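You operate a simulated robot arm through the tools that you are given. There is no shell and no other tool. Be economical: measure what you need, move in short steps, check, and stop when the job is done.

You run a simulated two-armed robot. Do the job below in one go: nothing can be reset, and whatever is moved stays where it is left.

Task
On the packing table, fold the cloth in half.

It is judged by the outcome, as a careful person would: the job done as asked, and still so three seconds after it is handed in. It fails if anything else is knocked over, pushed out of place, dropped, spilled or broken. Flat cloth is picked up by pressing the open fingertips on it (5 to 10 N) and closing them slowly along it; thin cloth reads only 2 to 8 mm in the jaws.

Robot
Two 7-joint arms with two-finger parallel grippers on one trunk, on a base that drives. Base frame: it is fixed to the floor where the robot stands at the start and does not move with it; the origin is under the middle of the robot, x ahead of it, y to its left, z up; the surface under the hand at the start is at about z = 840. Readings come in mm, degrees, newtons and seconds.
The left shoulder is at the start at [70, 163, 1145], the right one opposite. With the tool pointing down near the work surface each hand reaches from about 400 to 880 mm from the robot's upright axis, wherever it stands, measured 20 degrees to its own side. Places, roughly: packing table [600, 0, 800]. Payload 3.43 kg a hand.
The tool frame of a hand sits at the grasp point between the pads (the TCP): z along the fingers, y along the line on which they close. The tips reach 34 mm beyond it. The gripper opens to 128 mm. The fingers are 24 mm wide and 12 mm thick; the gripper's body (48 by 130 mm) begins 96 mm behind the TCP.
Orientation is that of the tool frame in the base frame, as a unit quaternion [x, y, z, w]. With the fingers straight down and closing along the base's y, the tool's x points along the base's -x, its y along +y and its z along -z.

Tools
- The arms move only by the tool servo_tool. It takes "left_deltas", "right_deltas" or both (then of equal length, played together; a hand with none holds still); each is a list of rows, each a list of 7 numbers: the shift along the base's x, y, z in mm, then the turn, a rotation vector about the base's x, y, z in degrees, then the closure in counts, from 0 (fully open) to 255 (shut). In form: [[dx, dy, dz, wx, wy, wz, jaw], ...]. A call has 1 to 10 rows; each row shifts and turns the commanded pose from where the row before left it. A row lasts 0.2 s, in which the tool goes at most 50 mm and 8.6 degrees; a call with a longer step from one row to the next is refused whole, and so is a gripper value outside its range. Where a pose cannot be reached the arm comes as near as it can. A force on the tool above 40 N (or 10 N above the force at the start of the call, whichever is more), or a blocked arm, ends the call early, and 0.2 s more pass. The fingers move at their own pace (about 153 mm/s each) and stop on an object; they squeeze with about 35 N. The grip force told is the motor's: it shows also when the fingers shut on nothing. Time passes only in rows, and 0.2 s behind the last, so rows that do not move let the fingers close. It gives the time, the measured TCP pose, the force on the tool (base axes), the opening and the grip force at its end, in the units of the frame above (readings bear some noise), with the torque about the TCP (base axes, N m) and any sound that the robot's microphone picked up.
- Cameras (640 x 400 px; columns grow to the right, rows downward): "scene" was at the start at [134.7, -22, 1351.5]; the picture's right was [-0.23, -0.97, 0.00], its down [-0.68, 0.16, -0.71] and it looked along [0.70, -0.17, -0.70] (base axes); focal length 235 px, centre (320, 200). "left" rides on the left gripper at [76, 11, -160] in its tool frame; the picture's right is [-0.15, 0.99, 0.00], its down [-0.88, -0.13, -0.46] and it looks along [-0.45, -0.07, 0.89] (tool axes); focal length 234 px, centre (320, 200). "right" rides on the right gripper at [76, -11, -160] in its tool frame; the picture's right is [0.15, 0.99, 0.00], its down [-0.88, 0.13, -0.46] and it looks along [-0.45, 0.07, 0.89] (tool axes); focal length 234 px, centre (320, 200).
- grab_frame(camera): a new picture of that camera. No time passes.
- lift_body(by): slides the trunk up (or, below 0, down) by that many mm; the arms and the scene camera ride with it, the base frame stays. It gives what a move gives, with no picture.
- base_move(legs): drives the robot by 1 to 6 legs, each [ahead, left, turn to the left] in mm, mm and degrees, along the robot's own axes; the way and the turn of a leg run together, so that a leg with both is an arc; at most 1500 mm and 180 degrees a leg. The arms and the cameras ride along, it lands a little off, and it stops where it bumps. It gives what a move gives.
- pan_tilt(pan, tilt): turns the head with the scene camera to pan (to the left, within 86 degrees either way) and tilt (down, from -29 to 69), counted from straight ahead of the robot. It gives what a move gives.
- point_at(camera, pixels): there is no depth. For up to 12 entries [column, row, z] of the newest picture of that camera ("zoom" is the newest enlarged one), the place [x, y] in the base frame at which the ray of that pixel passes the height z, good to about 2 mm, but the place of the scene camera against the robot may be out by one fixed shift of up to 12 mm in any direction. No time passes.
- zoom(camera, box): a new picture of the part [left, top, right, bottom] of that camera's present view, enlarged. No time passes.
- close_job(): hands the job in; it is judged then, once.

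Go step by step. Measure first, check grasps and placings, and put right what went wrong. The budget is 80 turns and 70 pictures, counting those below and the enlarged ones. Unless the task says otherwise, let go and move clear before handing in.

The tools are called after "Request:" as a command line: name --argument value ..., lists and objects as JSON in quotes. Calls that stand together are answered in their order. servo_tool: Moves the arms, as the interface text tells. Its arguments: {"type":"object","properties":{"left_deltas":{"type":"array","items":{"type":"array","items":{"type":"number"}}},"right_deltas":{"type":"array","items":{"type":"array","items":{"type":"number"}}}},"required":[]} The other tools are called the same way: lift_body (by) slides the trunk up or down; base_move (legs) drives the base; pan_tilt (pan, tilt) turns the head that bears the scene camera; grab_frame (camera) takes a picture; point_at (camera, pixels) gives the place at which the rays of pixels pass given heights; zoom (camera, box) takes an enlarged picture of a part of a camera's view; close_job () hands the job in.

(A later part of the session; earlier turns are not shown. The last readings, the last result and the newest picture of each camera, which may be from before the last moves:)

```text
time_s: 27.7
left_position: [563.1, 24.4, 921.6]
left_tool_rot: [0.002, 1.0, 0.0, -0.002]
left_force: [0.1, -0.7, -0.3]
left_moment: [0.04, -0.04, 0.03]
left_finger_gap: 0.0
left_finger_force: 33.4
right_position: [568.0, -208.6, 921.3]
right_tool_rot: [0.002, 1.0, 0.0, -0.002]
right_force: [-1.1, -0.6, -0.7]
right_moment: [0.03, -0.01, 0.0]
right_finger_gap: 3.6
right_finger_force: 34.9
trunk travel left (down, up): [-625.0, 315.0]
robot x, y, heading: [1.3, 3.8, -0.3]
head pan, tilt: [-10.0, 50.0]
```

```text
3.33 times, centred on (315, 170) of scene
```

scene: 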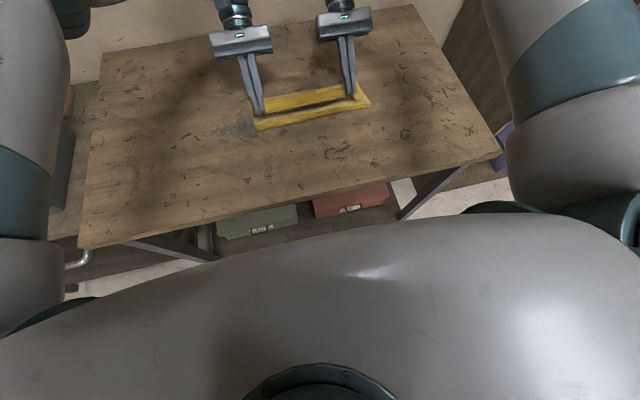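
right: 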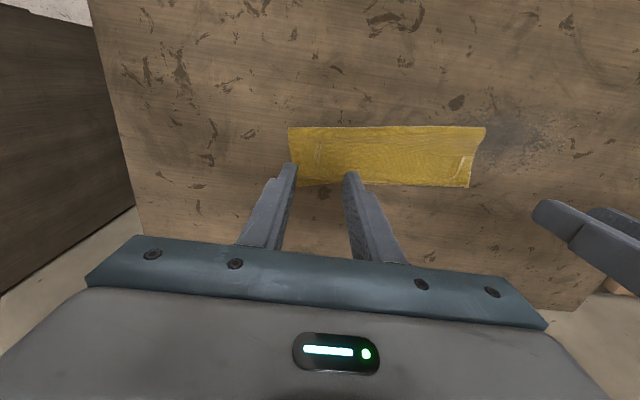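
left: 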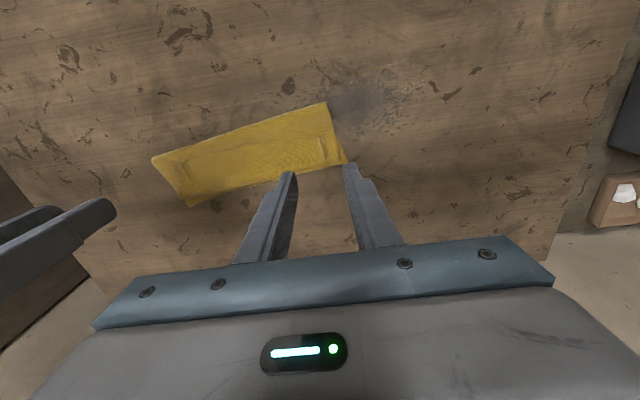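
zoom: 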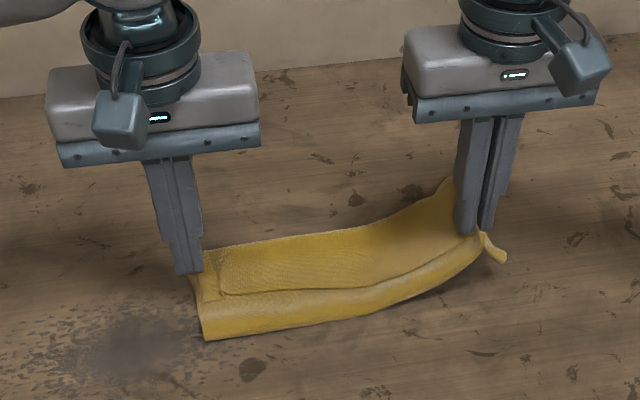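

The left missed (gap 0), while the right took several layers (3.7 mm) and lifted the whole end. I'll put the right back and open both.

Request:
servo_tool --right_deltas '[[8, 0, -15, 0, 0, 0, 255], [5, 0, -15, 0, 0, 0, 255], [3, 0, -12, 0, 0, 0, 255], [0, 0, 0, 0, 0, 0, 235], [0, 0, 0, 0, 0, 0, 215], [0, 0, 0, 0, 0, 0, 195], [0, 0, 15, 0, 0, 0, 180], [0, 0, 30, 0, 0, 0, 175], [0, 0, 30, 0, 0, 0, 175]]' --left_deltas '[[0, 0, 10, 0, 0, 0, 255], [0, 0, 10, 0, 0, 0, 235], [0, 0, 10, 0, 0, 0, 175], [0, 0, 0, 0, 0, 0, 175], [0, 0, 0, 0, 0, 0, 175], [0, 0, 0, 0, 0, 0, 175], [0, 0, 0, 0, 0, 0, 175], [0, 0, 0, 0, 0, 0, 175], [0, 0, 0, 0, 0, 0, 175]]'

Request:
grab_frame --camera "left"

Request:
grab_frame --camera "right"

```text
time_s: 29.7
left_position: [562.0, 25.6, 951.0]
left_tool_rot: [0.001, 1.0, 0.0, -0.001]
left_force: [0.1, 0.2, -0.4]
left_moment: [0.03, 0.01, 0.02]
left_finger_gap: 40.1
left_finger_force: 0.1
right_position: [582.4, -204.9, 952.8]
right_tool_rot: [0.002, 1.0, 0.0, -0.002]
right_force: [-0.4, 0.5, 0.3]
right_moment: [0.03, 0.02, -0.01]
right_finger_gap: 40.4
right_finger_force: 0.1
trunk travel left (down, up): [-625.0, 315.0]
robot x, y, heading: [0.6, -2.0, -0.5]
head pan, tilt: [-10.0, 50.0]
```

```text
40 pictures are left
```

left: 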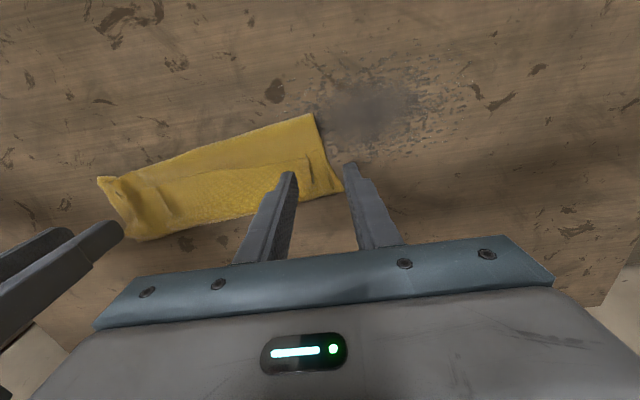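

```text
39 pictures are left
```

right: 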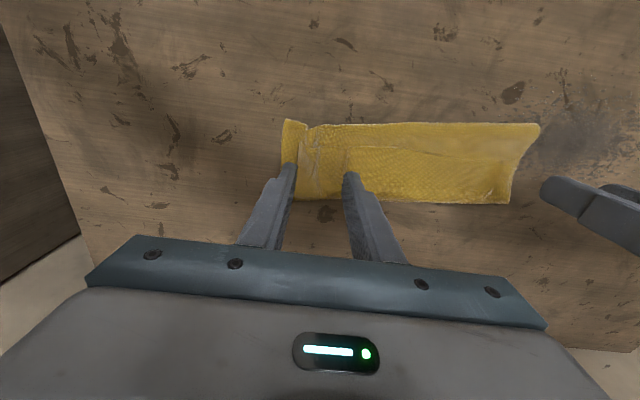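

The cloth has ended up messy but can be saved. I'll pinch the near crease through both layers with each hand and hang the cloth so the flap drops open. First I'll locate the crease line.

Request:
point_at --camera "left" --pixels '[[314, 113, 841], [270, 128, 841], [200, 153, 841], [135, 175, 841], [98, 178, 841], [344, 190, 841], [136, 240, 841]]'

Request:
point_at --camera "right" --pixels '[[285, 119, 841], [312, 128, 841], [340, 125, 841], [400, 124, 841], [540, 124, 841], [512, 202, 841]]'

Request:
zoom --camera "right" --box '[270, 105, 410, 205]'

```text
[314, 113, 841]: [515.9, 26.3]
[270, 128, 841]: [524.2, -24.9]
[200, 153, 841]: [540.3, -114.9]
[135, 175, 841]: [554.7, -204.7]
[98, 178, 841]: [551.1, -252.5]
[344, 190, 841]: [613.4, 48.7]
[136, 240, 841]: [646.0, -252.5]
```

```text
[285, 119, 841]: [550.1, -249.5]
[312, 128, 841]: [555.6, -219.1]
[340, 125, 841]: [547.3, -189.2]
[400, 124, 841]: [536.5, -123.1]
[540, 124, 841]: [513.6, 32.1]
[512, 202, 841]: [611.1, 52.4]
```

```text
4.00 times, centred on (340, 155) of right
```

zoom: 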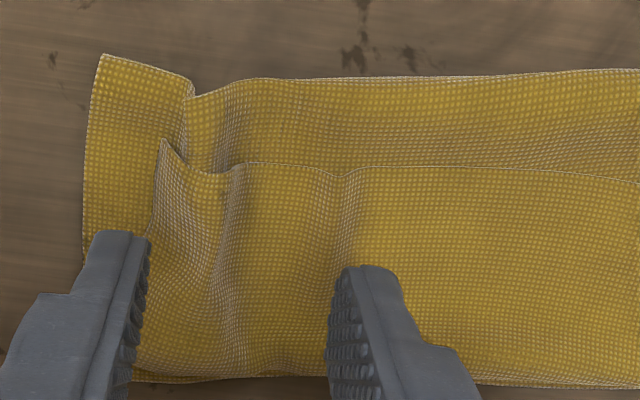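

Both hands go to the crease now: left at about (529,-5), right at about (564,-217).

Request:
servo_tool --left_deltas '[[-11, -10, -15, 0, 0, 0, 175], [-11, -10, -20, 0, 0, 0, 175], [-11, -11, -20, 0, 0, 0, 175], [0, 0, -14, 0, 0, 0, 175], [0, 0, -5, 0, 0, 0, 175], [0, 0, -1.5, 0, 0, 0, 175], [0, 0, 0, 0, 0, 0, 175]]' --right_deltas '[[-6, -4, -15, 0, 0, 0, 175], [-6, -4, -20, 0, 0, 0, 175], [-6, -4, -20, 0, 0, 0, 175], [0, 0, -14, 0, 0, 0, 175], [0, 0, -5, 0, 0, 0, 175], [0, 0, -2, 0, 0, 0, 175], [0, 0, 0, 0, 0, 0, 175]]'

```text
time_s: 31.3
left_position: [527.5, -6.1, 876.9]
left_tool_rot: [0.002, 1.0, 0.0, 0.0]
left_force: [2.8, -1.0, 14.1]
left_moment: [0.27, -0.11, -0.05]
left_finger_gap: 40.0
left_finger_force: 0.0
right_position: [564.3, -220.3, 879.7]
right_tool_rot: [0.002, 1.0, 0.0, -0.002]
right_force: [0.6, 0.0, -0.6]
right_moment: [0.02, 0.02, 0.01]
right_finger_gap: 40.4
right_finger_force: 0.0
trunk travel left (down, up): [-625.0, 315.0]
robot x, y, heading: [2.7, -2.8, -0.2]
head pan, tilt: [-10.0, 50.0]
```

The left presses at 14 N and the right isn't in contact yet. I'll adjust both and then close.

Request:
servo_tool --left_deltas '[[0, 0, 0.4, 0, 0, 0, 175], [0, 0, 0, 0, 0, 0, 175], [0, 0, 0, 0, 0, 0, 187], [0, 0, 0, 0, 0, 0, 199], [0, 0, 0, 0, 0, 0, 211], [0, 0, 0, 0, 0, 0, 223], [0, 0, 0, 0, 0, 0, 235], [0, 0, 0, 0, 0, 0, 255], [0, 0, 0, 0, 0, 0, 255]]' --right_deltas '[[0, 0, -2, 0, 0, 0, 175], [0, 0, -0.8, 0, 0, 0, 175], [0, 0, 0, 0, 0, 0, 187], [0, 0, 0, 0, 0, 0, 199], [0, 0, 0, 0, 0, 0, 211], [0, 0, 0, 0, 0, 0, 223], [0, 0, 0, 0, 0, 0, 235], [0, 0, 0, 0, 0, 0, 255], [0, 0, 0, 0, 0, 0, 255]]'

```text
time_s: 33.3
left_position: [526.5, -4.8, 876.1]
left_tool_rot: [0.003, 1.0, -0.001, -0.001]
left_force: [0.1, -8.9, 11.4]
left_moment: [-0.27, -0.08, -0.03]
left_finger_gap: 2.8
left_finger_force: 34.6
right_position: [564.2, -220.5, 875.6]
right_tool_rot: [0.002, 1.0, 0.0, -0.001]
right_force: [-1.1, 10.7, 11.3]
right_moment: [0.36, 0.04, 0.03]
right_finger_gap: 3.9
right_finger_force: 35.3
trunk travel left (down, up): [-625.0, 315.0]
robot x, y, heading: [-0.3, 0.2, -0.2]
head pan, tilt: [-10.0, 50.0]
```

Both hold (2.8 and 3.9 mm). I'll lift high so the cloth hangs free.

Request:
servo_tool --left_deltas '[[0, -2, 15, 0, 0, 0, 255], [0, -2, 30, 0, 0, 0, 255], [0, 0, 40, 0, 0, 0, 255], [0, 0, 40, 0, 0, 0, 255], [0, 0, 40, 0, 0, 0, 255], [0, 0, 35, 0, 0, 0, 255], [0, 0, 0, 0, 0, 0, 255], [0, 0, 0, 0, 0, 0, 255]]' --right_deltas '[[0, 2, 15, 0, 0, 0, 255], [0, 2, 30, 0, 0, 0, 255], [0, 0, 40, 0, 0, 0, 255], [0, 0, 40, 0, 0, 0, 255], [0, 0, 40, 0, 0, 0, 255], [0, 0, 35, 0, 0, 0, 255], [0, 0, 0, 0, 0, 0, 255], [0, 0, 0, 0, 0, 0, 255]]'

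Request:
zoom --camera "scene" --box '[200, 80, 430, 230]'

Request:
grab_frame --camera "left"

```text
time_s: 35.1
left_position: [527.6, -11.8, 1074.9]
left_tool_rot: [0.002, 1.0, 0.0, -0.001]
left_force: [-0.6, -0.5, -0.2]
left_moment: [-0.01, -0.02, 0.0]
left_finger_gap: 2.9
left_finger_force: 34.5
right_position: [562.0, -214.7, 1073.9]
right_tool_rot: [0.003, 1.0, 0.001, -0.002]
right_force: [-0.6, -0.3, 0.5]
right_moment: [-0.04, -0.02, 0.04]
right_finger_gap: 3.6
right_finger_force: 35.3
trunk travel left (down, up): [-625.0, 315.0]
robot x, y, heading: [1.3, 0.6, -0.2]
head pan, tilt: [-10.0, 50.0]
```

```text
2.67 times, centred on (315, 155) of scene
```

zoom: 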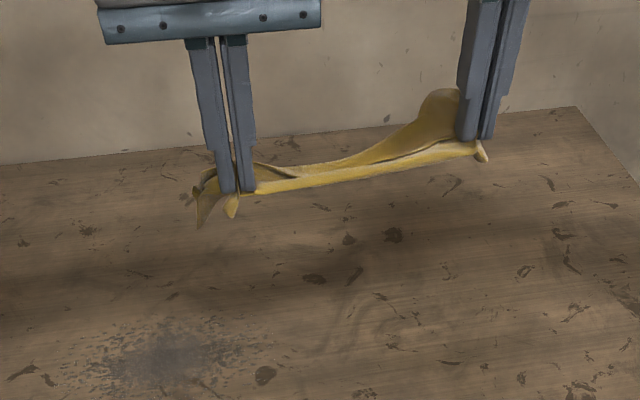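

```text
36 pictures are left
```

left: 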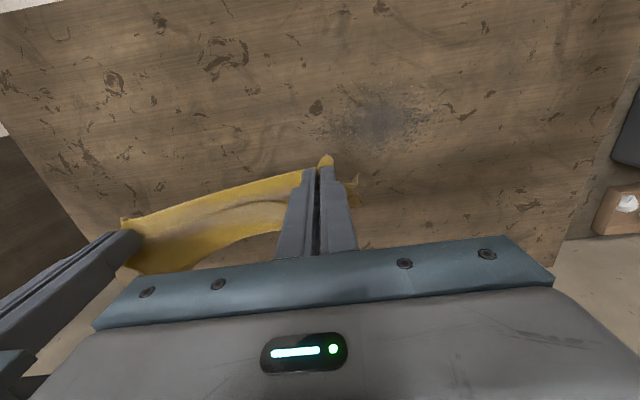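

The cloth sticks out behind the fingers rather than hanging. I'll look from the right wrist and the full scene to understand its shape.

Request:
grab_frame --camera "right"

Request:
zoom --camera "left" --box '[100, 130, 380, 290]'

```text
35 pictures are left
```

right: 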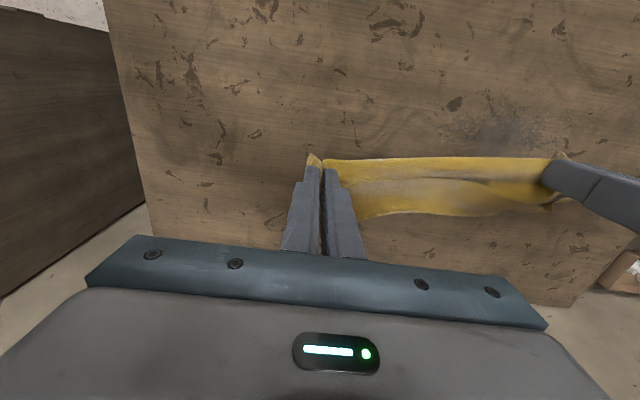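

```text
2.29 times, centred on (240, 210) of left
```

zoom: 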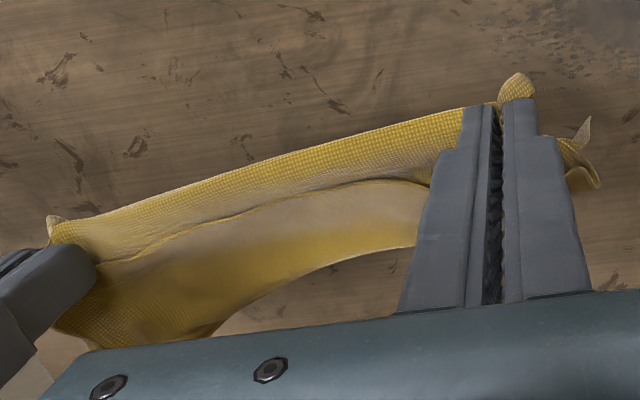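

The cloth trails behind the grips with its flap still on top. Tilting the hands so the cloth points straight down should let the flap fall open, so I'll do that up here.

Request:
servo_tool --left_deltas '[[-5, 0, 10, 0, 8, 0, 255], [-5, 0, 10, 0, 8, 0, 255], [-5, 0, 10, 0, 8, 0, 255], [-5, 0, 10, 0, 8, 0, 255], [-5, 0, 10, 0, 8, 0, 255], [0, 0, 10, 0, 8, 0, 255], [0, 0, 0, 0, 8, 0, 255], [0, 0, 0, 0, 0, 0, 255], [0, 0, 0, 0, 0, 0, 255]]' --right_deltas '[[-12, 0, 10, 0, 8, 0, 255], [-12, 0, 10, 0, 8, 0, 255], [-12, 0, 10, 0, 8, 0, 255], [-12, 0, 10, 0, 8, 0, 255], [-12, 0, 10, 0, 8, 0, 255], [0, 0, 10, 0, 8, 0, 255], [0, 0, 0, 0, 8, 0, 255], [0, 0, 0, 0, 0, 0, 255], [0, 0, 0, 0, 0, 0, 255]]'

Request:
zoom --camera "scene" --box '[200, 60, 430, 210]'

```text
time_s: 37.1
left_position: [504.4, -7.5, 1135.1]
left_tool_rot: [0.001, 0.882, -0.003, -0.471]
left_force: [0.0, 0.4, 1.1]
left_moment: [-0.02, 0.01, 0.0]
left_finger_gap: 3.0
left_finger_force: 34.8
right_position: [504.5, -215.3, 1134.9]
right_tool_rot: [0.001, 0.898, -0.001, -0.44]
right_force: [0.4, 0.9, -0.6]
right_moment: [-0.01, 0.01, -0.02]
right_finger_gap: 3.5
right_finger_force: 34.2
right hand out of reach, approached as far as the arm can: row 7
trunk travel left (down, up): [-625.0, 315.0]
robot x, y, heading: [-1.8, 1.0, -0.1]
head pan, tilt: [-10.0, 50.0]
```

```text
2.67 times, centred on (315, 135) of scene
```

zoom: 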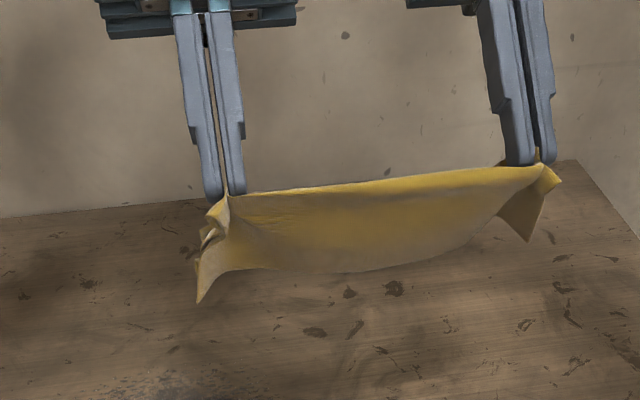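

The near layer now hangs down in front. I'll check the far side from a wrist camera.

Request:
grab_frame --camera "right"

Request:
grab_frame --camera "left"

```text
32 pictures are left
```

right: 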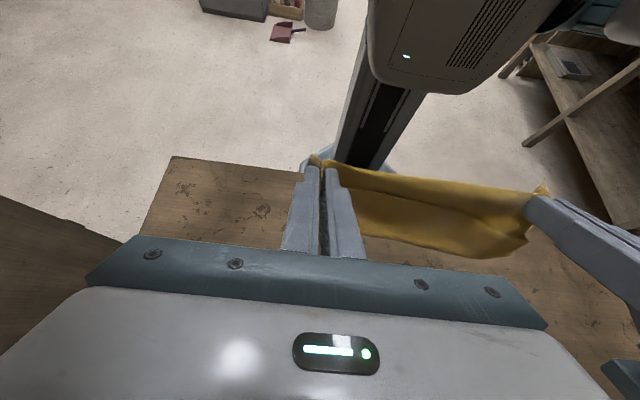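

```text
31 pictures are left
```

left: 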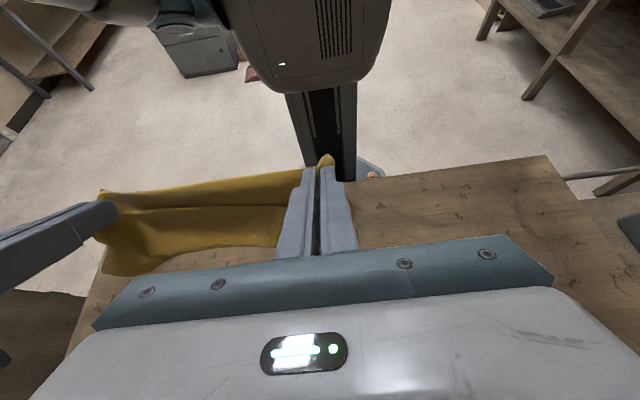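

The flap edge is still clinging at mid-height. A few brisk shakes should free it.

Request:
servo_tool --left_deltas '[[-45, 0, 0, 0, 0, 0, 255], [45, 0, 0, 0, 0, 0, 255], [-45, 0, 0, 0, 0, 0, 255], [45, 0, 0, 0, 0, 0, 255], [0, 0, 45, 0, 0, 0, 255], [0, 0, -45, 0, 0, 0, 255], [0, 0, 45, 0, 0, 0, 255], [0, 0, -45, 0, 0, 0, 255], [0, 0, 0, 0, 0, 0, 255], [0, 0, 0, 0, 0, 0, 255]]' --right_deltas '[[-45, 0, 0, 0, 0, 0, 255], [45, 0, 0, 0, 0, 0, 255], [-45, 0, 0, 0, 0, 0, 255], [45, 0, 0, 0, 0, 0, 255], [0, 0, 45, 0, 0, 0, 255], [0, 0, -45, 0, 0, 0, 255], [0, 0, 45, 0, 0, 0, 255], [0, 0, -45, 0, 0, 0, 255], [0, 0, 0, 0, 0, 0, 255], [0, 0, 0, 0, 0, 0, 255]]'

Request:
zoom --camera "right" --box '[290, 120, 610, 300]'

Request:
zoom --camera "scene" --box '[200, 60, 430, 210]'

```text
time_s: 39.3
left_position: [487.6, -8.1, 1128.7]
left_tool_rot: [0.002, 0.883, -0.001, -0.469]
left_force: [0.0, -0.8, -0.2]
left_moment: [0.0, -0.05, 0.01]
left_finger_gap: 2.7
left_finger_force: 35.7
left hand out of reach, approached as far as the arm can: row 5
right_position: [489.1, -213.9, 1128.8]
right_tool_rot: [0.003, 0.899, 0.0, -0.438]
right_force: [0.0, -0.3, -0.8]
right_moment: [-0.05, -0.06, 0.03]
right_finger_gap: 3.0
right_finger_force: 34.9
right hand out of reach, approached as far as the arm can: row 5
trunk travel left (down, up): [-625.0, 315.0]
robot x, y, heading: [-0.2, 1.5, -0.3]
head pan, tilt: [-10.0, 50.0]
```

```text
2.00 times, centred on (450, 210) of right
```

zoom: 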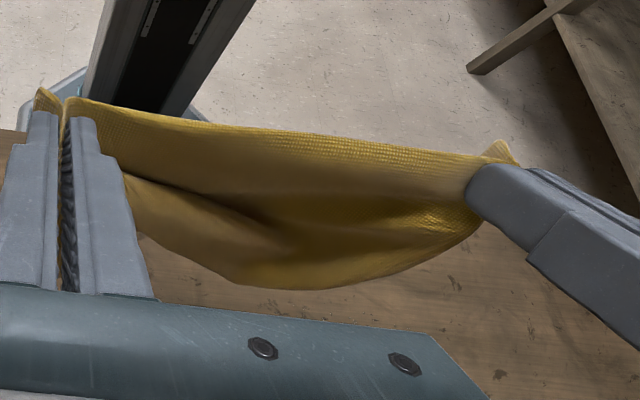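

```text
2.67 times, centred on (315, 135) of scene
```

zoom: 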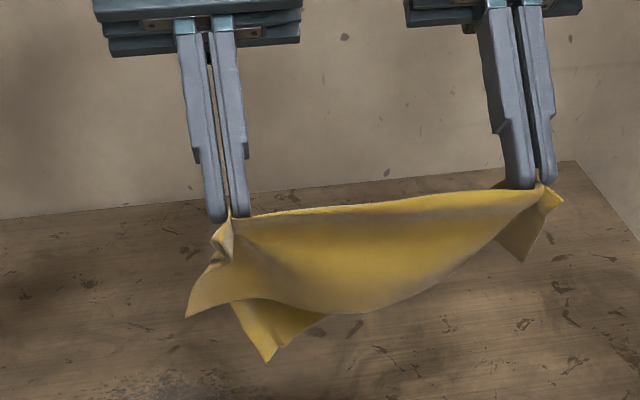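

The flap has dropped open at the left, where the corner hangs at zoom (265,360). I'll shake once more for the right corner.

Request:
servo_tool --left_deltas '[[-45, 0, 0, 0, 0, 0, 255], [45, 0, 0, 0, 0, 0, 255], [-45, 0, 0, 0, 0, 0, 255], [45, 0, 0, 0, 0, 0, 255], [-45, 0, 0, 0, 0, 0, 255], [45, 0, 0, 0, 0, 0, 255], [0, 0, -45, 0, 0, 0, 255], [0, 0, 40, 0, 0, 0, 255], [0, 0, 0, 0, 0, 0, 255], [0, 0, 0, 0, 0, 0, 255]]' --right_deltas '[[-45, 0, 0, 0, 0, 0, 255], [45, 0, 0, 0, 0, 0, 255], [-45, 0, 0, 0, 0, 0, 255], [45, 0, 0, 0, 0, 0, 255], [-45, 0, 0, 0, 0, 0, 255], [45, 0, 0, 0, 0, 0, 255], [0, 0, -45, 0, 0, 0, 255], [0, 0, 40, 0, 0, 0, 255], [0, 0, 0, 0, 0, 0, 255], [0, 0, 0, 0, 0, 0, 255]]'

Request:
zoom --camera "scene" --box '[200, 60, 430, 210]'

```text
time_s: 41.5
left_position: [491.5, -7.5, 1120.1]
left_tool_rot: [0.002, 0.882, 0.0, -0.471]
left_force: [-1.0, -0.5, -0.9]
left_moment: [0.0, -0.03, -0.05]
left_finger_gap: 2.8
left_finger_force: 35.2
right_position: [492.3, -212.5, 1120.3]
right_tool_rot: [0.002, 0.898, -0.001, -0.439]
right_force: [0.1, -0.9, 0.2]
right_moment: [0.0, 0.0, 0.02]
right_finger_gap: 3.5
right_finger_force: 34.6
trunk travel left (down, up): [-625.0, 315.0]
robot x, y, heading: [-0.2, 1.9, -0.3]
head pan, tilt: [-10.0, 50.0]
```

```text
2.67 times, centred on (315, 135) of scene
```

zoom: 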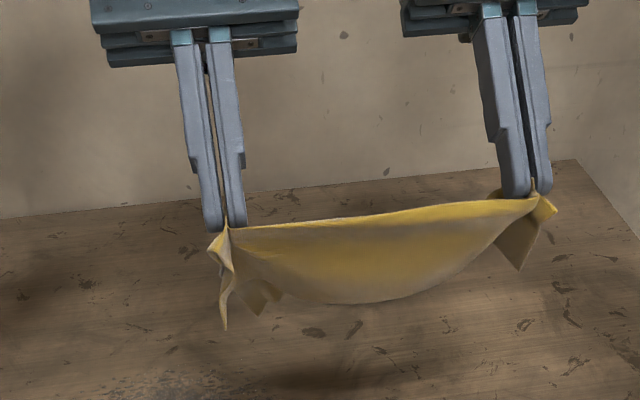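

Next I'll spread the hands slightly, move out to x≈600 while untilting, and then lay the cloth down trailing away from me.

Request:
servo_tool --left_deltas '[[22, 1, 0, 0, -7, 0, 255], [22, 1, 0, 0, -7, 0, 255], [22, 1, 0, 0, -7, 0, 255], [22, 1, 0, 0, -7, 0, 255], [22, 1, -5, 0, -7, 0, 255], [0, 0, -25, 0, 0, 0, 255], [0, 0, -25, 0, 0, 0, 255], [0, 0, 0, 0, 0, 0, 255]]' --right_deltas '[[22, -1, 0, 0, -7, 0, 255], [22, -1, 0, 0, -7, 0, 255], [22, -1, 0, 0, -7, 0, 255], [22, -1, 0, 0, -7, 0, 255], [22, -1, -5, 0, -3, 0, 255], [0, 0, -25, 0, 0, 0, 255], [0, 0, -25, 0, 0, 0, 255], [0, 0, 0, 0, 0, 0, 255]]'

Request:
zoom --camera "scene" --box '[200, 60, 430, 210]'

```text
time_s: 43.3
left_position: [599.3, -2.9, 1066.0]
left_tool_rot: [0.003, 0.983, 0.0, -0.182]
left_force: [-0.7, -5.0, -0.5]
left_moment: [-0.17, -0.04, 0.06]
left_finger_gap: 2.6
left_finger_force: 35.5
right_position: [602.6, -216.0, 1065.6]
right_tool_rot: [0.002, 0.983, 0.0, -0.183]
right_force: [-0.6, 5.1, 0.3]
right_moment: [0.15, -0.02, -0.11]
right_finger_gap: 3.5
right_finger_force: 34.6
trunk travel left (down, up): [-625.0, 315.0]
robot x, y, heading: [0.3, -1.6, -0.5]
head pan, tilt: [-10.0, 50.0]
```

```text
2.67 times, centred on (315, 135) of scene
```

zoom: 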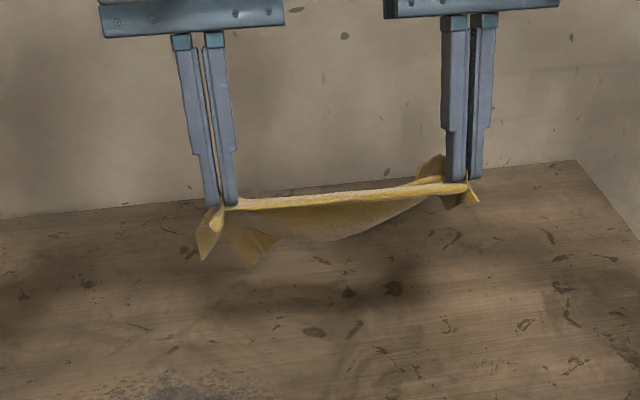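

The cloth is taut between the hands (5 N), with both layers hanging. I'll lower it while moving towards me so that it trails out flat.

Request:
servo_tool --left_deltas '[[0, 0, -22, 0, -2, 0, 255], [-5, 0, -22, 0, -2, 0, 255], [-12, 0, -22, 0, -2, 0, 255], [-16, 0, -22, 0, -2, 0, 255], [-18, 0, -22, 0, -2, 0, 255], [-18, 0, -22, 0, -2, 0, 255], [-20, 0, -20, 0, -2, 0, 255], [-20, 0, -18, 0, -4, 0, 255], [-20, 0, -11, 0, -4, 0, 255], [-20, 0, 0, 0, 0, 0, 255]]' --right_deltas '[[0, 0, -22, 0, -2, 0, 255], [-5, 0, -22, 0, -2, 0, 255], [-12, 0, -22, 0, -2, 0, 255], [-16, 0, -22, 0, -2, 0, 255], [-18, 0, -22, 0, -2, 0, 255], [-18, 0, -22, 0, -2, 0, 255], [-20, 0, -20, 0, -2, 0, 255], [-20, 0, -18, 0, -4, 0, 255], [-20, 0, -11, 0, -4, 0, 255], [-20, 0, 0, 0, 0, 0, 255]]'

Request:
zoom --camera "scene" --box '[200, 110, 430, 260]'

Request:
grab_frame --camera "left"

```text
time_s: 45.5
left_position: [450.8, -0.6, 887.8]
left_tool_rot: [0.001, 1.0, 0.0, 0.008]
left_force: [0.1, -10.3, -1.3]
left_moment: [-0.38, -0.02, -0.04]
left_finger_gap: 2.7
left_finger_force: 35.2
right_position: [454.8, -217.7, 883.6]
right_tool_rot: [0.003, 1.0, 0.002, 0.008]
right_force: [-0.5, 10.4, 0.6]
right_moment: [0.38, -0.02, -0.04]
right_finger_gap: 4.0
right_finger_force: 34.5
trunk travel left (down, up): [-625.0, 315.0]
robot x, y, heading: [-3.1, -1.0, -0.0]
head pan, tilt: [-10.0, 50.0]
```

```text
2.67 times, centred on (315, 185) of scene
```

zoom: 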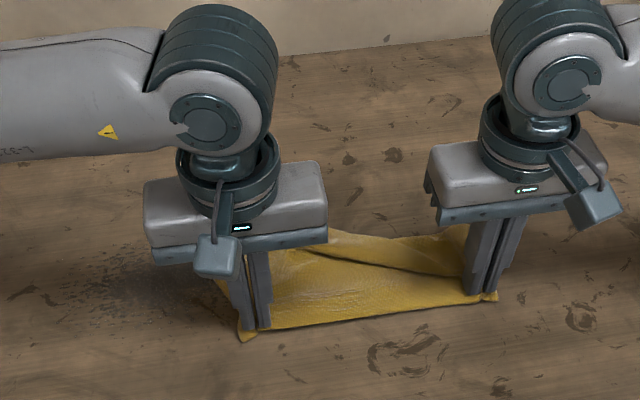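

```text
25 pictures are left
```

left: 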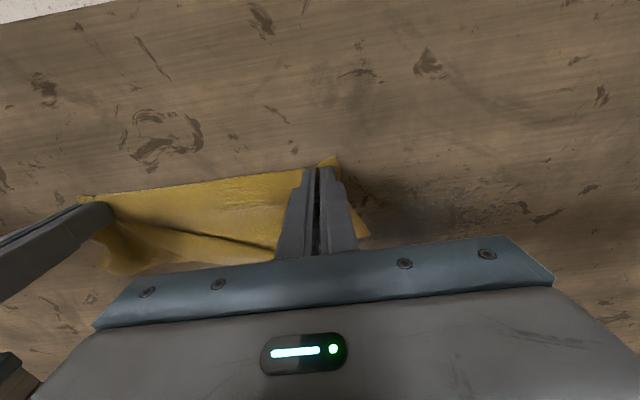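

The cloth is laid down. I'll lower slightly, release, raise clear and take a look.

Request:
servo_tool --left_deltas '[[0, -2, -6, 0, 0, 0, 255], [0, 0, 0, 0, 0, 0, 240], [0, 0, 0, 0, 0, 0, 225], [-5, 0, 3, 0, 0, 0, 220], [-8, 0, 10, 0, 0, 0, 215], [-8, 0, 40, 0, 0, 0, 200], [0, 15, 45, 0, 0, 0, 175], [0, 15, 45, 0, 0, 0, 175], [0, 20, 45, 0, 0, 0, 175], [0, 20, 0, 0, 0, 0, 175]]' --right_deltas '[[0, 2, -3, 0, 0, 0, 255], [0, 0, 0, 0, 0, 0, 240], [0, 0, 0, 0, 0, 0, 225], [-5, 0, 3, 0, 0, 0, 220], [-8, 0, 10, 0, 0, 0, 215], [-8, 0, 40, 0, 0, 0, 200], [0, -15, 45, 0, 0, 0, 175], [0, -15, 45, 0, 0, 0, 175], [0, -20, 45, 0, 0, 0, 175], [0, -20, 0, 0, 0, 0, 175]]'

Request:
zoom --camera "scene" --box '[200, 110, 430, 260]'

```text
time_s: 47.7
left_position: [433.7, 68.9, 1069.9]
left_tool_rot: [0.002, 1.0, 0.0, 0.007]
left_force: [-0.6, 0.7, 0.3]
left_moment: [-0.02, 0.03, 0.01]
left_finger_gap: 40.2
left_finger_force: 0.1
right_position: [435.7, -288.8, 1069.2]
right_tool_rot: [0.002, 1.0, 0.001, 0.007]
right_force: [0.5, -0.1, 0.2]
right_moment: [-0.01, 0.02, 0.0]
right_finger_gap: 40.1
right_finger_force: 0.0
trunk travel left (down, up): [-625.0, 315.0]
robot x, y, heading: [0.0, -0.2, -0.4]
head pan, tilt: [-10.0, 50.0]
```

```text
2.67 times, centred on (315, 185) of scene
```

zoom: 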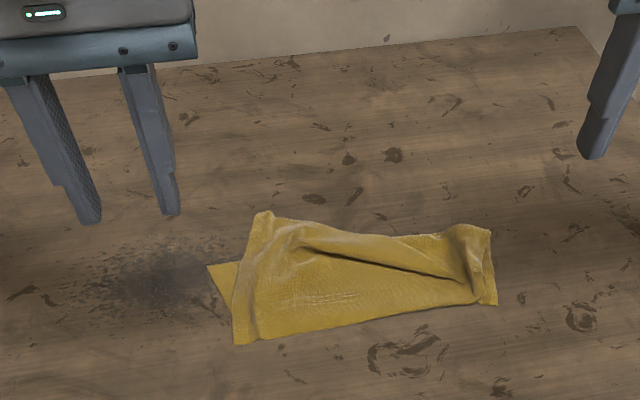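

There's a single-layer corner at the left, near zoom (207,265). I'll measure it and view it from the left wrist.

Request:
point_at --camera "zoom" --pixels '[[207, 265, 840], [237, 262, 842], [235, 344, 841], [260, 212, 845], [497, 303, 841], [490, 230, 845], [380, 235, 845], [230, 318, 841]]'

Request:
zoom --camera "left" --box '[60, 130, 340, 290]'

Request:
zoom --camera "right" --box '[300, 130, 580, 290]'

```text
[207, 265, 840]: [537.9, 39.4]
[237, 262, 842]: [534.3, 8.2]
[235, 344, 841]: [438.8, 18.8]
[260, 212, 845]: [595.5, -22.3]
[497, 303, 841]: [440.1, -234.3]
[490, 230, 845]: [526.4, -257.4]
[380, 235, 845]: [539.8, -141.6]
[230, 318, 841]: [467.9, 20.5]
```

```text
2.29 times, centred on (200, 210) of left
```

zoom: 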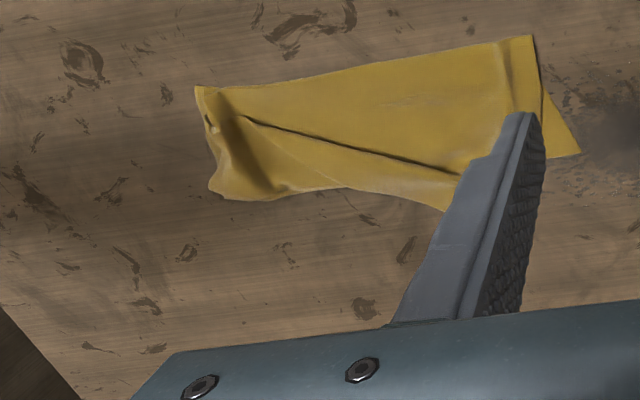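

```text
2.29 times, centred on (440, 210) of right
```

zoom: 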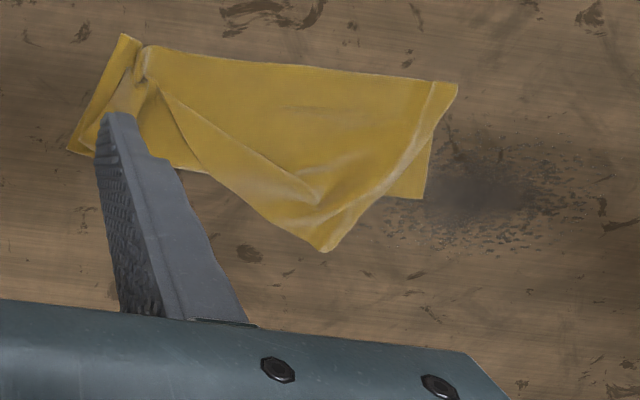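

The top layer's near-left corner lies single-layered at about (595,-22), at right-zoom (325,250). Carrying it back towards me will unfold the cloth, so I'll confirm its position.

Request:
point_at --camera "zoom" --pixels '[[325, 250, 842], [300, 237, 842], [345, 235, 842], [270, 213, 842], [210, 175, 842], [385, 197, 841], [420, 198, 840], [458, 85, 841]]'

```text
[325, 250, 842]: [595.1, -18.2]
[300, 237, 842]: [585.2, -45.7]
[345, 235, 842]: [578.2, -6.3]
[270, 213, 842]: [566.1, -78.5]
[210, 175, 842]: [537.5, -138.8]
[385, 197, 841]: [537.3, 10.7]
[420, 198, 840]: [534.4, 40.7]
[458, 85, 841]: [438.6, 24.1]
```

Left hand goes to (577,-34) over that corner with a 24 mm opening.

Request:
servo_tool --left_deltas '[[29, -21, -20, 0, 0, 0, 207], [29, -21, -30, 0, 0, 0, 207], [29, -21, -30, 0, 0, 0, 207], [29, -21, -40, 0, 0, 0, 207], [28, -19, -40, 0, 0, 0, 207], [0, 0, -20, 0, 0, 0, 207], [0, 0, -10, 0, 0, 0, 207], [0, 0, -3, 0, 0, 0, 207], [0, 0, 0, 0, 0, 0, 207]]'

```text
refused: row 4 steps farther than a row can; nothing moved
```

Request:
servo_tool --left_deltas '[[29, -21, -20, 0, 0, 0, 207], [29, -21, -30, 0, 0, 0, 207], [29, -21, -30, 0, 0, 0, 207], [29, -21, -30, 0, 0, 0, 207], [28, -19, -30, 0, 0, 0, 207], [0, 0, -40, 0, 0, 0, 207], [0, 0, -10, 0, 0, 0, 207], [0, 0, -3, 0, 0, 0, 207], [0, 0, 0, 0, 0, 0, 207]]'

```text
time_s: 49.7
left_position: [577.8, -35.0, 876.0]
left_tool_rot: [0.002, 1.0, 0.0, 0.007]
left_force: [-0.5, 0.1, 0.1]
left_moment: [0.02, 0.02, 0.01]
left_finger_gap: 24.0
left_finger_force: 0.1
right_position: [435.8, -287.7, 1069.7]
right_tool_rot: [0.004, 1.0, 0.001, 0.007]
right_force: [0.0, -0.5, 0.3]
right_moment: [0.01, 0.02, 0.01]
right_finger_gap: 40.1
right_finger_force: 0.0
trunk travel left (down, up): [-625.0, 315.0]
robot x, y, heading: [-0.5, -0.5, -0.0]
head pan, tilt: [-10.0, 50.0]
```

Not touching yet, so I'll go 1.5 mm down and close slowly.

Request:
servo_tool --left_deltas '[[0, 0, -1, 0, 0, 0, 207], [0, 0, -0.6, 0, 0, 0, 207], [0, 0, 0, 0, 0, 0, 215], [0, 0, 0, 0, 0, 0, 222], [0, 0, 0, 0, 0, 0, 229], [0, 0, 0, 0, 0, 0, 236], [0, 0, 0, 0, 0, 0, 245], [0, 0, 0, 0, 0, 0, 255], [0, 0, 0, 0, 0, 0, 255]]'

```text
time_s: 51.7
left_position: [576.2, -33.7, 874.5]
left_tool_rot: [0.002, 1.0, -0.001, 0.008]
left_force: [0.9, 0.4, 16.1]
left_moment: [0.02, 0.02, 0.01]
left_finger_gap: 1.8
left_finger_force: 34.7
right_position: [434.8, -286.9, 1069.1]
right_tool_rot: [0.003, 1.0, 0.001, 0.008]
right_force: [0.7, 0.0, -0.1]
right_moment: [0.02, 0.0, 0.0]
right_finger_gap: 40.3
right_finger_force: 0.0
trunk travel left (down, up): [-625.0, 315.0]
robot x, y, heading: [-3.7, -0.5, -0.3]
head pan, tilt: [-10.0, 50.0]
```

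The corner is held with 1.8 mm in the jaws. I'll lift it up and back over the crease and see how the rest opens.

Request:
servo_tool --left_deltas '[[-3, 2, 15, 0, 0, 0, 255], [-8, 4, 28, 0, 0, 0, 255], [-12, 5, 28, 0, 0, 0, 255], [-15, 5, 28, 0, 0, 0, 255], [-18, 5, 28, 0, 0, 0, 255], [-18, 5, 20, 0, 0, 0, 255], [-20, 5, 10, 0, 0, 0, 255], [0, 0, 0, 0, 0, 0, 255]]'

Request:
grab_frame --camera "scene"

Request:
grab_frame --camera "right"

```text
time_s: 53.5
left_position: [480.4, -6.1, 1032.1]
left_tool_rot: [0.001, 1.0, 0.001, 0.007]
left_force: [0.0, 0.5, 0.0]
left_moment: [-0.02, -0.03, 0.01]
left_finger_gap: 2.1
left_finger_force: 35.2
right_position: [436.2, -288.1, 1068.6]
right_tool_rot: [0.003, 1.0, 0.002, 0.007]
right_force: [-0.6, -0.2, -0.3]
right_moment: [0.03, 0.02, -0.01]
right_finger_gap: 40.2
right_finger_force: 0.0
trunk travel left (down, up): [-625.0, 315.0]
robot x, y, heading: [3.7, 0.6, -0.4]
head pan, tilt: [-10.0, 50.0]
```

```text
21 pictures are left
```

scene: 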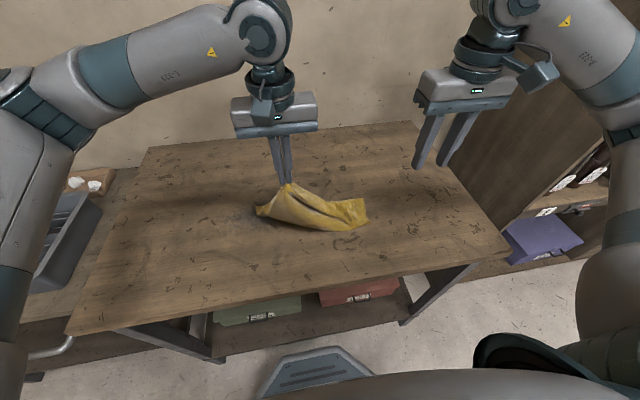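

```text
20 pictures are left
```

right: 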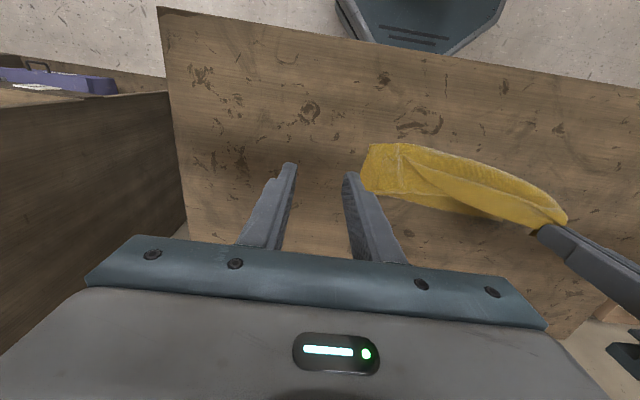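

The cloth is lifted on the left but is still folded at the right end. I'll zoom there to find the loose corner.

Request:
zoom --camera "right" --box '[350, 130, 510, 230]'

```text
4.00 times, centred on (430, 180) of right
```

zoom: 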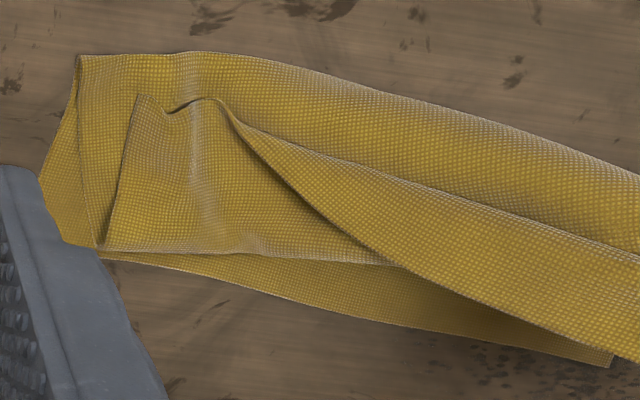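

The far edge of the bottom layer is exposed (zoom (100,255) to (610,365)), and the near-right corner is at zoom (135,95). Backing the base with the left corner held should peel the top layer back off it.

Request:
servo_tool --left_deltas '[[-15, 10, 0, 0, 0, 0, 255], [-15, 15, 0, 0, 0, 0, 255], [-15, 15, 0, 0, 0, 0, 255], [0, 10, 0, 0, 0, 0, 255]]'

Request:
base_move --legs '[[-110, 0, 0]]'

Request:
grab_frame --camera "right"

```text
time_s: 54.5
left_position: [436.1, 42.6, 1029.7]
left_tool_rot: [0.002, 1.0, 0.001, 0.007]
left_force: [0.5, 0.5, 0.7]
left_moment: [-0.03, -0.02, 0.0]
left_finger_gap: 2.3
left_finger_force: 34.6
right_position: [434.8, -287.2, 1068.9]
right_tool_rot: [0.003, 1.0, 0.001, 0.007]
right_force: [0.2, 0.4, 0.2]
right_moment: [-0.02, 0.0, -0.01]
right_finger_gap: 40.0
right_finger_force: 0.1
trunk travel left (down, up): [-625.0, 315.0]
robot x, y, heading: [-0.1, -0.4, -0.2]
head pan, tilt: [-10.0, 50.0]
```

```text
time_s: 55.7
left_position: [326.6, 45.0, 1030.0]
left_tool_rot: [0.001, 1.0, 0.0, 0.007]
left_force: [0.1, -0.6, 0.3]
left_moment: [0.02, -0.06, -0.01]
left_finger_gap: 2.2
left_finger_force: 35.1
right_position: [325.5, -287.6, 1068.4]
right_tool_rot: [0.002, 1.0, 0.001, 0.007]
right_force: [-0.6, -0.6, 0.0]
right_moment: [0.01, 0.0, -0.03]
right_finger_gap: 40.2
right_finger_force: 0.0
trunk travel left (down, up): [-625.0, 315.0]
robot x, y, heading: [-108.3, 1.1, -0.1]
head pan, tilt: [-10.0, 50.0]
```

```text
18 pictures are left
```

right: 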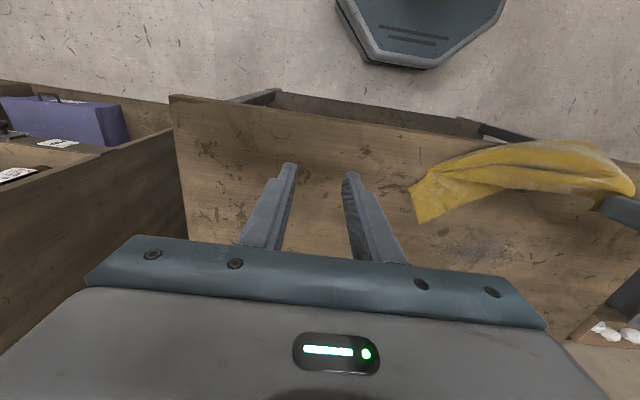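

The cloth came along rather than peeling. I'll lift it fully by this corner, shake it open and look.

Request:
servo_tool --left_deltas '[[15, -10, 40, 0, 0, 0, 255], [15, -10, 40, 0, 0, 0, 255], [15, -10, 40, 0, 0, 0, 255], [15, -10, 40, 0, 0, 0, 255], [15, -10, 40, 0, 0, 0, 255], [15, -10, 40, 0, 0, 0, 255], [10, 0, -40, 0, 0, 0, 255], [0, 0, 45, 0, 0, 0, 255], [0, 0, 0, 0, 0, 0, 255], [0, 0, 0, 0, 0, 0, 255]]'

Request:
grab_frame --camera "scene"

```text
time_s: 57.9
left_position: [430.3, -16.6, 1276.7]
left_tool_rot: [0.001, 1.0, 0.001, 0.006]
left_force: [-0.5, 0.2, -0.4]
left_moment: [0.0, -0.02, 0.02]
left_finger_gap: 2.3
left_finger_force: 35.2
right_position: [327.5, -286.9, 1068.6]
right_tool_rot: [0.002, 1.0, 0.001, 0.007]
right_force: [-0.3, -0.4, -1.2]
right_moment: [-0.01, 0.01, -0.03]
right_finger_gap: 40.0
right_finger_force: 0.0
trunk travel left (down, up): [-625.0, 315.0]
robot x, y, heading: [-113.2, -1.5, -0.2]
head pan, tilt: [-10.0, 50.0]
```

```text
17 pictures are left
```

scene: 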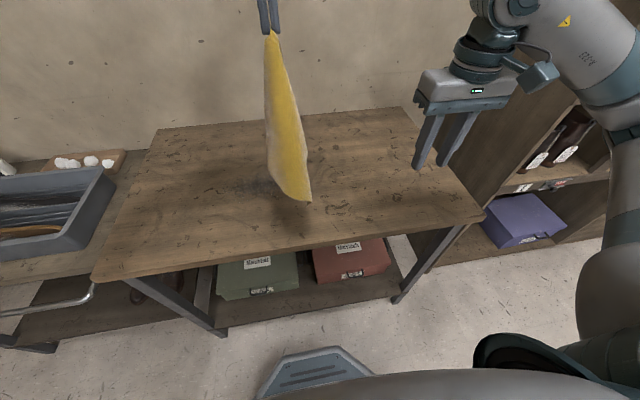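

The cloth hangs freely from one corner. I'll swing it right and out, then lay it down along its diagonal while moving left so that it spreads.

Request:
servo_tool --left_deltas '[[25, -30, 0, 0, 0, 0, 255], [25, -30, 0, 0, 0, 0, 255], [25, -30, 0, 0, 0, 0, 255], [20, -30, 0, 0, 0, 0, 255], [0, 0, 0, 0, 0, 0, 255], [0, 0, 0, 0, 0, 0, 255], [0, 0, 0, 0, 0, 0, 255], [0, 0, -30, 0, 0, 0, 255]]'

Request:
servo_tool --left_deltas '[[0, 25, -37, 0, 0, 0, 255], [0, 28, -37, 0, 0, 0, 255], [0, 32, -37, 0, 0, 0, 255], [0, 32, -37, 0, 0, 0, 255], [0, 32, -37, 0, 0, 0, 255], [0, 32, -37, 0, 0, 0, 255], [0, 32, -37, 0, 0, 0, 255], [0, 32, -37, 0, 0, 0, 255], [0, 32, -37, 0, 0, 0, 255], [0, 35, -30, 0, 0, 0, 255]]'

Request:
grab_frame --camera "scene"

```text
time_s: 59.7
left_position: [525.5, -132.9, 1244.3]
left_tool_rot: [0.001, 1.0, -0.001, 0.006]
left_force: [0.6, -0.1, 0.0]
left_moment: [-0.04, 0.01, -0.01]
left_finger_gap: 2.1
left_finger_force: 34.5
right_position: [327.6, -284.7, 1068.5]
right_tool_rot: [0.002, 1.0, 0.001, 0.006]
right_force: [0.7, -0.2, 0.2]
right_moment: [-0.08, 0.02, 0.0]
right_finger_gap: 40.3
right_finger_force: 0.1
trunk travel left (down, up): [-625.0, 315.0]
robot x, y, heading: [-107.2, 4.4, -0.1]
head pan, tilt: [-10.0, 50.0]
```

```text
time_s: 61.9
left_position: [519.7, 178.3, 883.6]
left_tool_rot: [0.0, 1.0, -0.001, 0.007]
left_force: [-0.7, 0.3, 0.6]
left_moment: [-0.02, -0.02, -0.02]
left_finger_gap: 2.0
left_finger_force: 34.7
right_position: [325.9, -285.1, 1069.8]
right_tool_rot: [0.002, 1.0, 0.0, 0.007]
right_force: [-0.1, 0.5, 0.1]
right_moment: [-0.01, 0.02, 0.04]
right_finger_gap: 40.4
right_finger_force: 0.1
trunk travel left (down, up): [-625.0, 315.0]
robot x, y, heading: [-106.8, 1.4, -0.3]
head pan, tilt: [-10.0, 50.0]
```

```text
16 pictures are left
```

scene: 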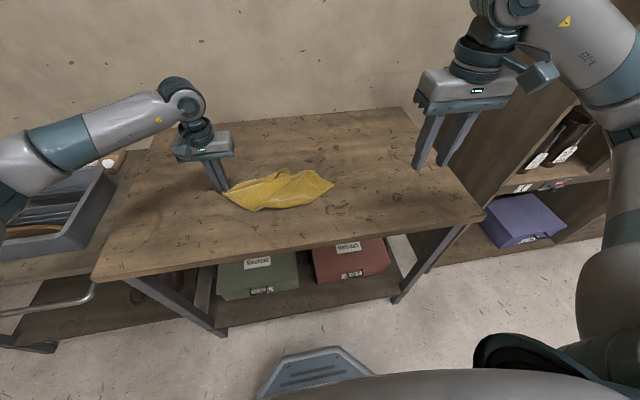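

The cloth lies along its diagonal. I'll zoom in to find the side corners.

Request:
zoom --camera "scene" --box '[205, 150, 345, 225]'

```text
4.57 times, centred on (275, 188) of scene
```

zoom: 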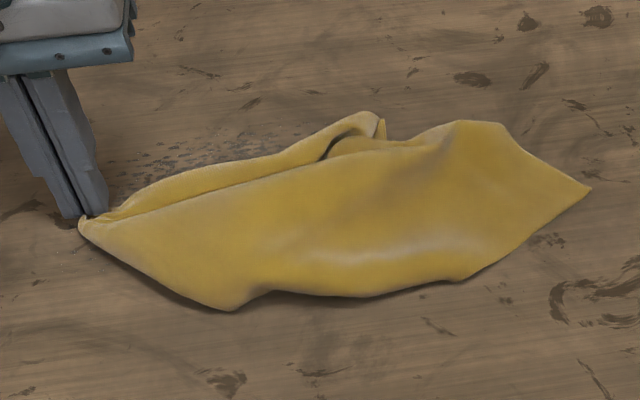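

The cloth looks doubled along its diagonal, with the loose corners towards the far side near zoom (380,118) and (460–505,123). I'll measure these.

Request:
point_at --camera "zoom" --pixels '[[85, 225, 842], [588, 188, 840], [375, 113, 845], [385, 135, 842], [458, 121, 850], [503, 125, 842], [230, 310, 842], [460, 281, 841], [330, 158, 850], [250, 290, 842], [360, 296, 842]]'

Request:
servo_tool --left_deltas '[[0, 0, -3, 0, 0, 0, 255], [0, 0, 0, 0, 0, 0, 240], [0, 0, 0, 0, 0, 0, 225], [0, 0, 8, 0, 0, 0, 220], [0, 0, 40, 0, 0, 0, 200], [0, 15, 45, 0, 0, 0, 175], [0, 15, 45, 0, 0, 0, 175], [0, 15, 45, 0, 0, 0, 175]]'

Request:
zoom --camera "left" --box '[40, 110, 400, 290]'

```text
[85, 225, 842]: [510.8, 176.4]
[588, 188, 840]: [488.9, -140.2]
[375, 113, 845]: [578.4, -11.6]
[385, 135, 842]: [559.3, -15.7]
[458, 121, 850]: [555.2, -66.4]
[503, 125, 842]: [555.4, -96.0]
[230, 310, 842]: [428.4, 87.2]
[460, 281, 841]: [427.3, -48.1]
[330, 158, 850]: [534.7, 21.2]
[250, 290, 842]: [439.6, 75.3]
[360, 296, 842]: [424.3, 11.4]
```

```text
time_s: 63.7
left_position: [519.4, 221.3, 1064.2]
left_tool_rot: [0.002, 1.0, -0.001, 0.007]
left_force: [-0.3, 0.3, -0.5]
left_moment: [0.03, 0.01, -0.01]
left_finger_gap: 40.4
left_finger_force: 0.1
right_position: [325.1, -286.4, 1069.5]
right_tool_rot: [0.002, 1.0, 0.001, 0.007]
right_force: [0.3, 0.2, -0.6]
right_moment: [0.0, 0.0, 0.02]
right_finger_gap: 39.9
right_finger_force: 0.2
trunk travel left (down, up): [-625.0, 315.0]
robot x, y, heading: [-109.4, -0.6, -0.0]
head pan, tilt: [-10.0, 50.0]
```

```text
1.78 times, centred on (220, 200) of left
```

zoom: 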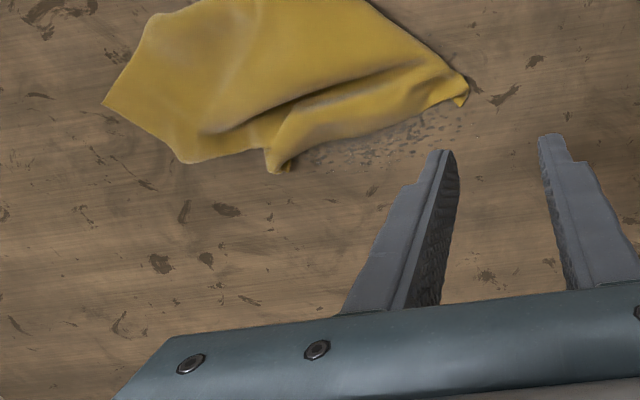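

I'll take the left tip and the right tip (left zoom (463,88) and (105,105)), stretch the diagonal and let the side corners hang open. First I'll measure both tips.

Request:
point_at --camera "zoom" --pixels '[[467, 80, 845], [458, 105, 842], [435, 95, 848], [400, 45, 845], [105, 104, 841], [130, 60, 841], [150, 15, 842], [140, 130, 841], [185, 160, 842], [270, 172, 842]]'

```text
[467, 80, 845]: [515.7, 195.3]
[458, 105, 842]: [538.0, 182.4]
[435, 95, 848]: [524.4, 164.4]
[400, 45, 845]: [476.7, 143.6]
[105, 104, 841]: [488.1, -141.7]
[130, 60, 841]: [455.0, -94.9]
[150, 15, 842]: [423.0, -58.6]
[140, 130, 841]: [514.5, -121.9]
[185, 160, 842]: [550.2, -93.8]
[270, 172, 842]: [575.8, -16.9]
```

Both hands go down to the two tips.

Request:
servo_tool --left_deltas '[[0, -10, -35, 0, 0, 0, 195], [0, -10, -35, 0, 0, 0, 195], [1, -10, -35, 0, 0, 0, 195], [1, -10, -30, 0, 0, 0, 195], [1, -11, -25, 0, 0, 0, 195], [0, 0, -12, 0, 0, 0, 195], [0, 0, -10, 0, 0, 0, 195], [0, 0, -5, 0, 0, 0, 195], [0, 0, -1.5, 0, 0, 0, 195]]' --right_deltas '[[27, 28, -25, 0, 0, 0, 207], [27, 29, -25, 0, 0, 0, 207], [27, 29, -25, 0, 0, 0, 207], [27, 29, -25, 0, 0, 0, 207], [28, 29, -25, 0, 0, 0, 207], [28, 28, -25, 0, 0, 0, 207], [0, 0, -36, 0, 0, 0, 207], [0, 0, -7, 0, 0, 0, 207], [0, 0, -1.5, 0, 0, 0, 207]]'

```text
time_s: 65.7
left_position: [524.3, 169.1, 874.7]
left_tool_rot: [0.001, 1.0, 0.0, 0.009]
left_force: [3.1, 0.3, 12.3]
left_moment: [0.26, 0.0, -0.04]
left_finger_gap: 30.1
left_finger_force: 0.0
right_position: [488.5, -116.4, 875.7]
right_tool_rot: [0.002, 1.0, 0.002, 0.009]
right_force: [-0.4, 0.2, 3.8]
right_moment: [-0.03, 0.07, -0.02]
right_finger_gap: 23.9
right_finger_force: 0.0
trunk travel left (down, up): [-625.0, 315.0]
robot x, y, heading: [-107.5, 1.4, -0.2]
head pan, tilt: [-10.0, 50.0]
```

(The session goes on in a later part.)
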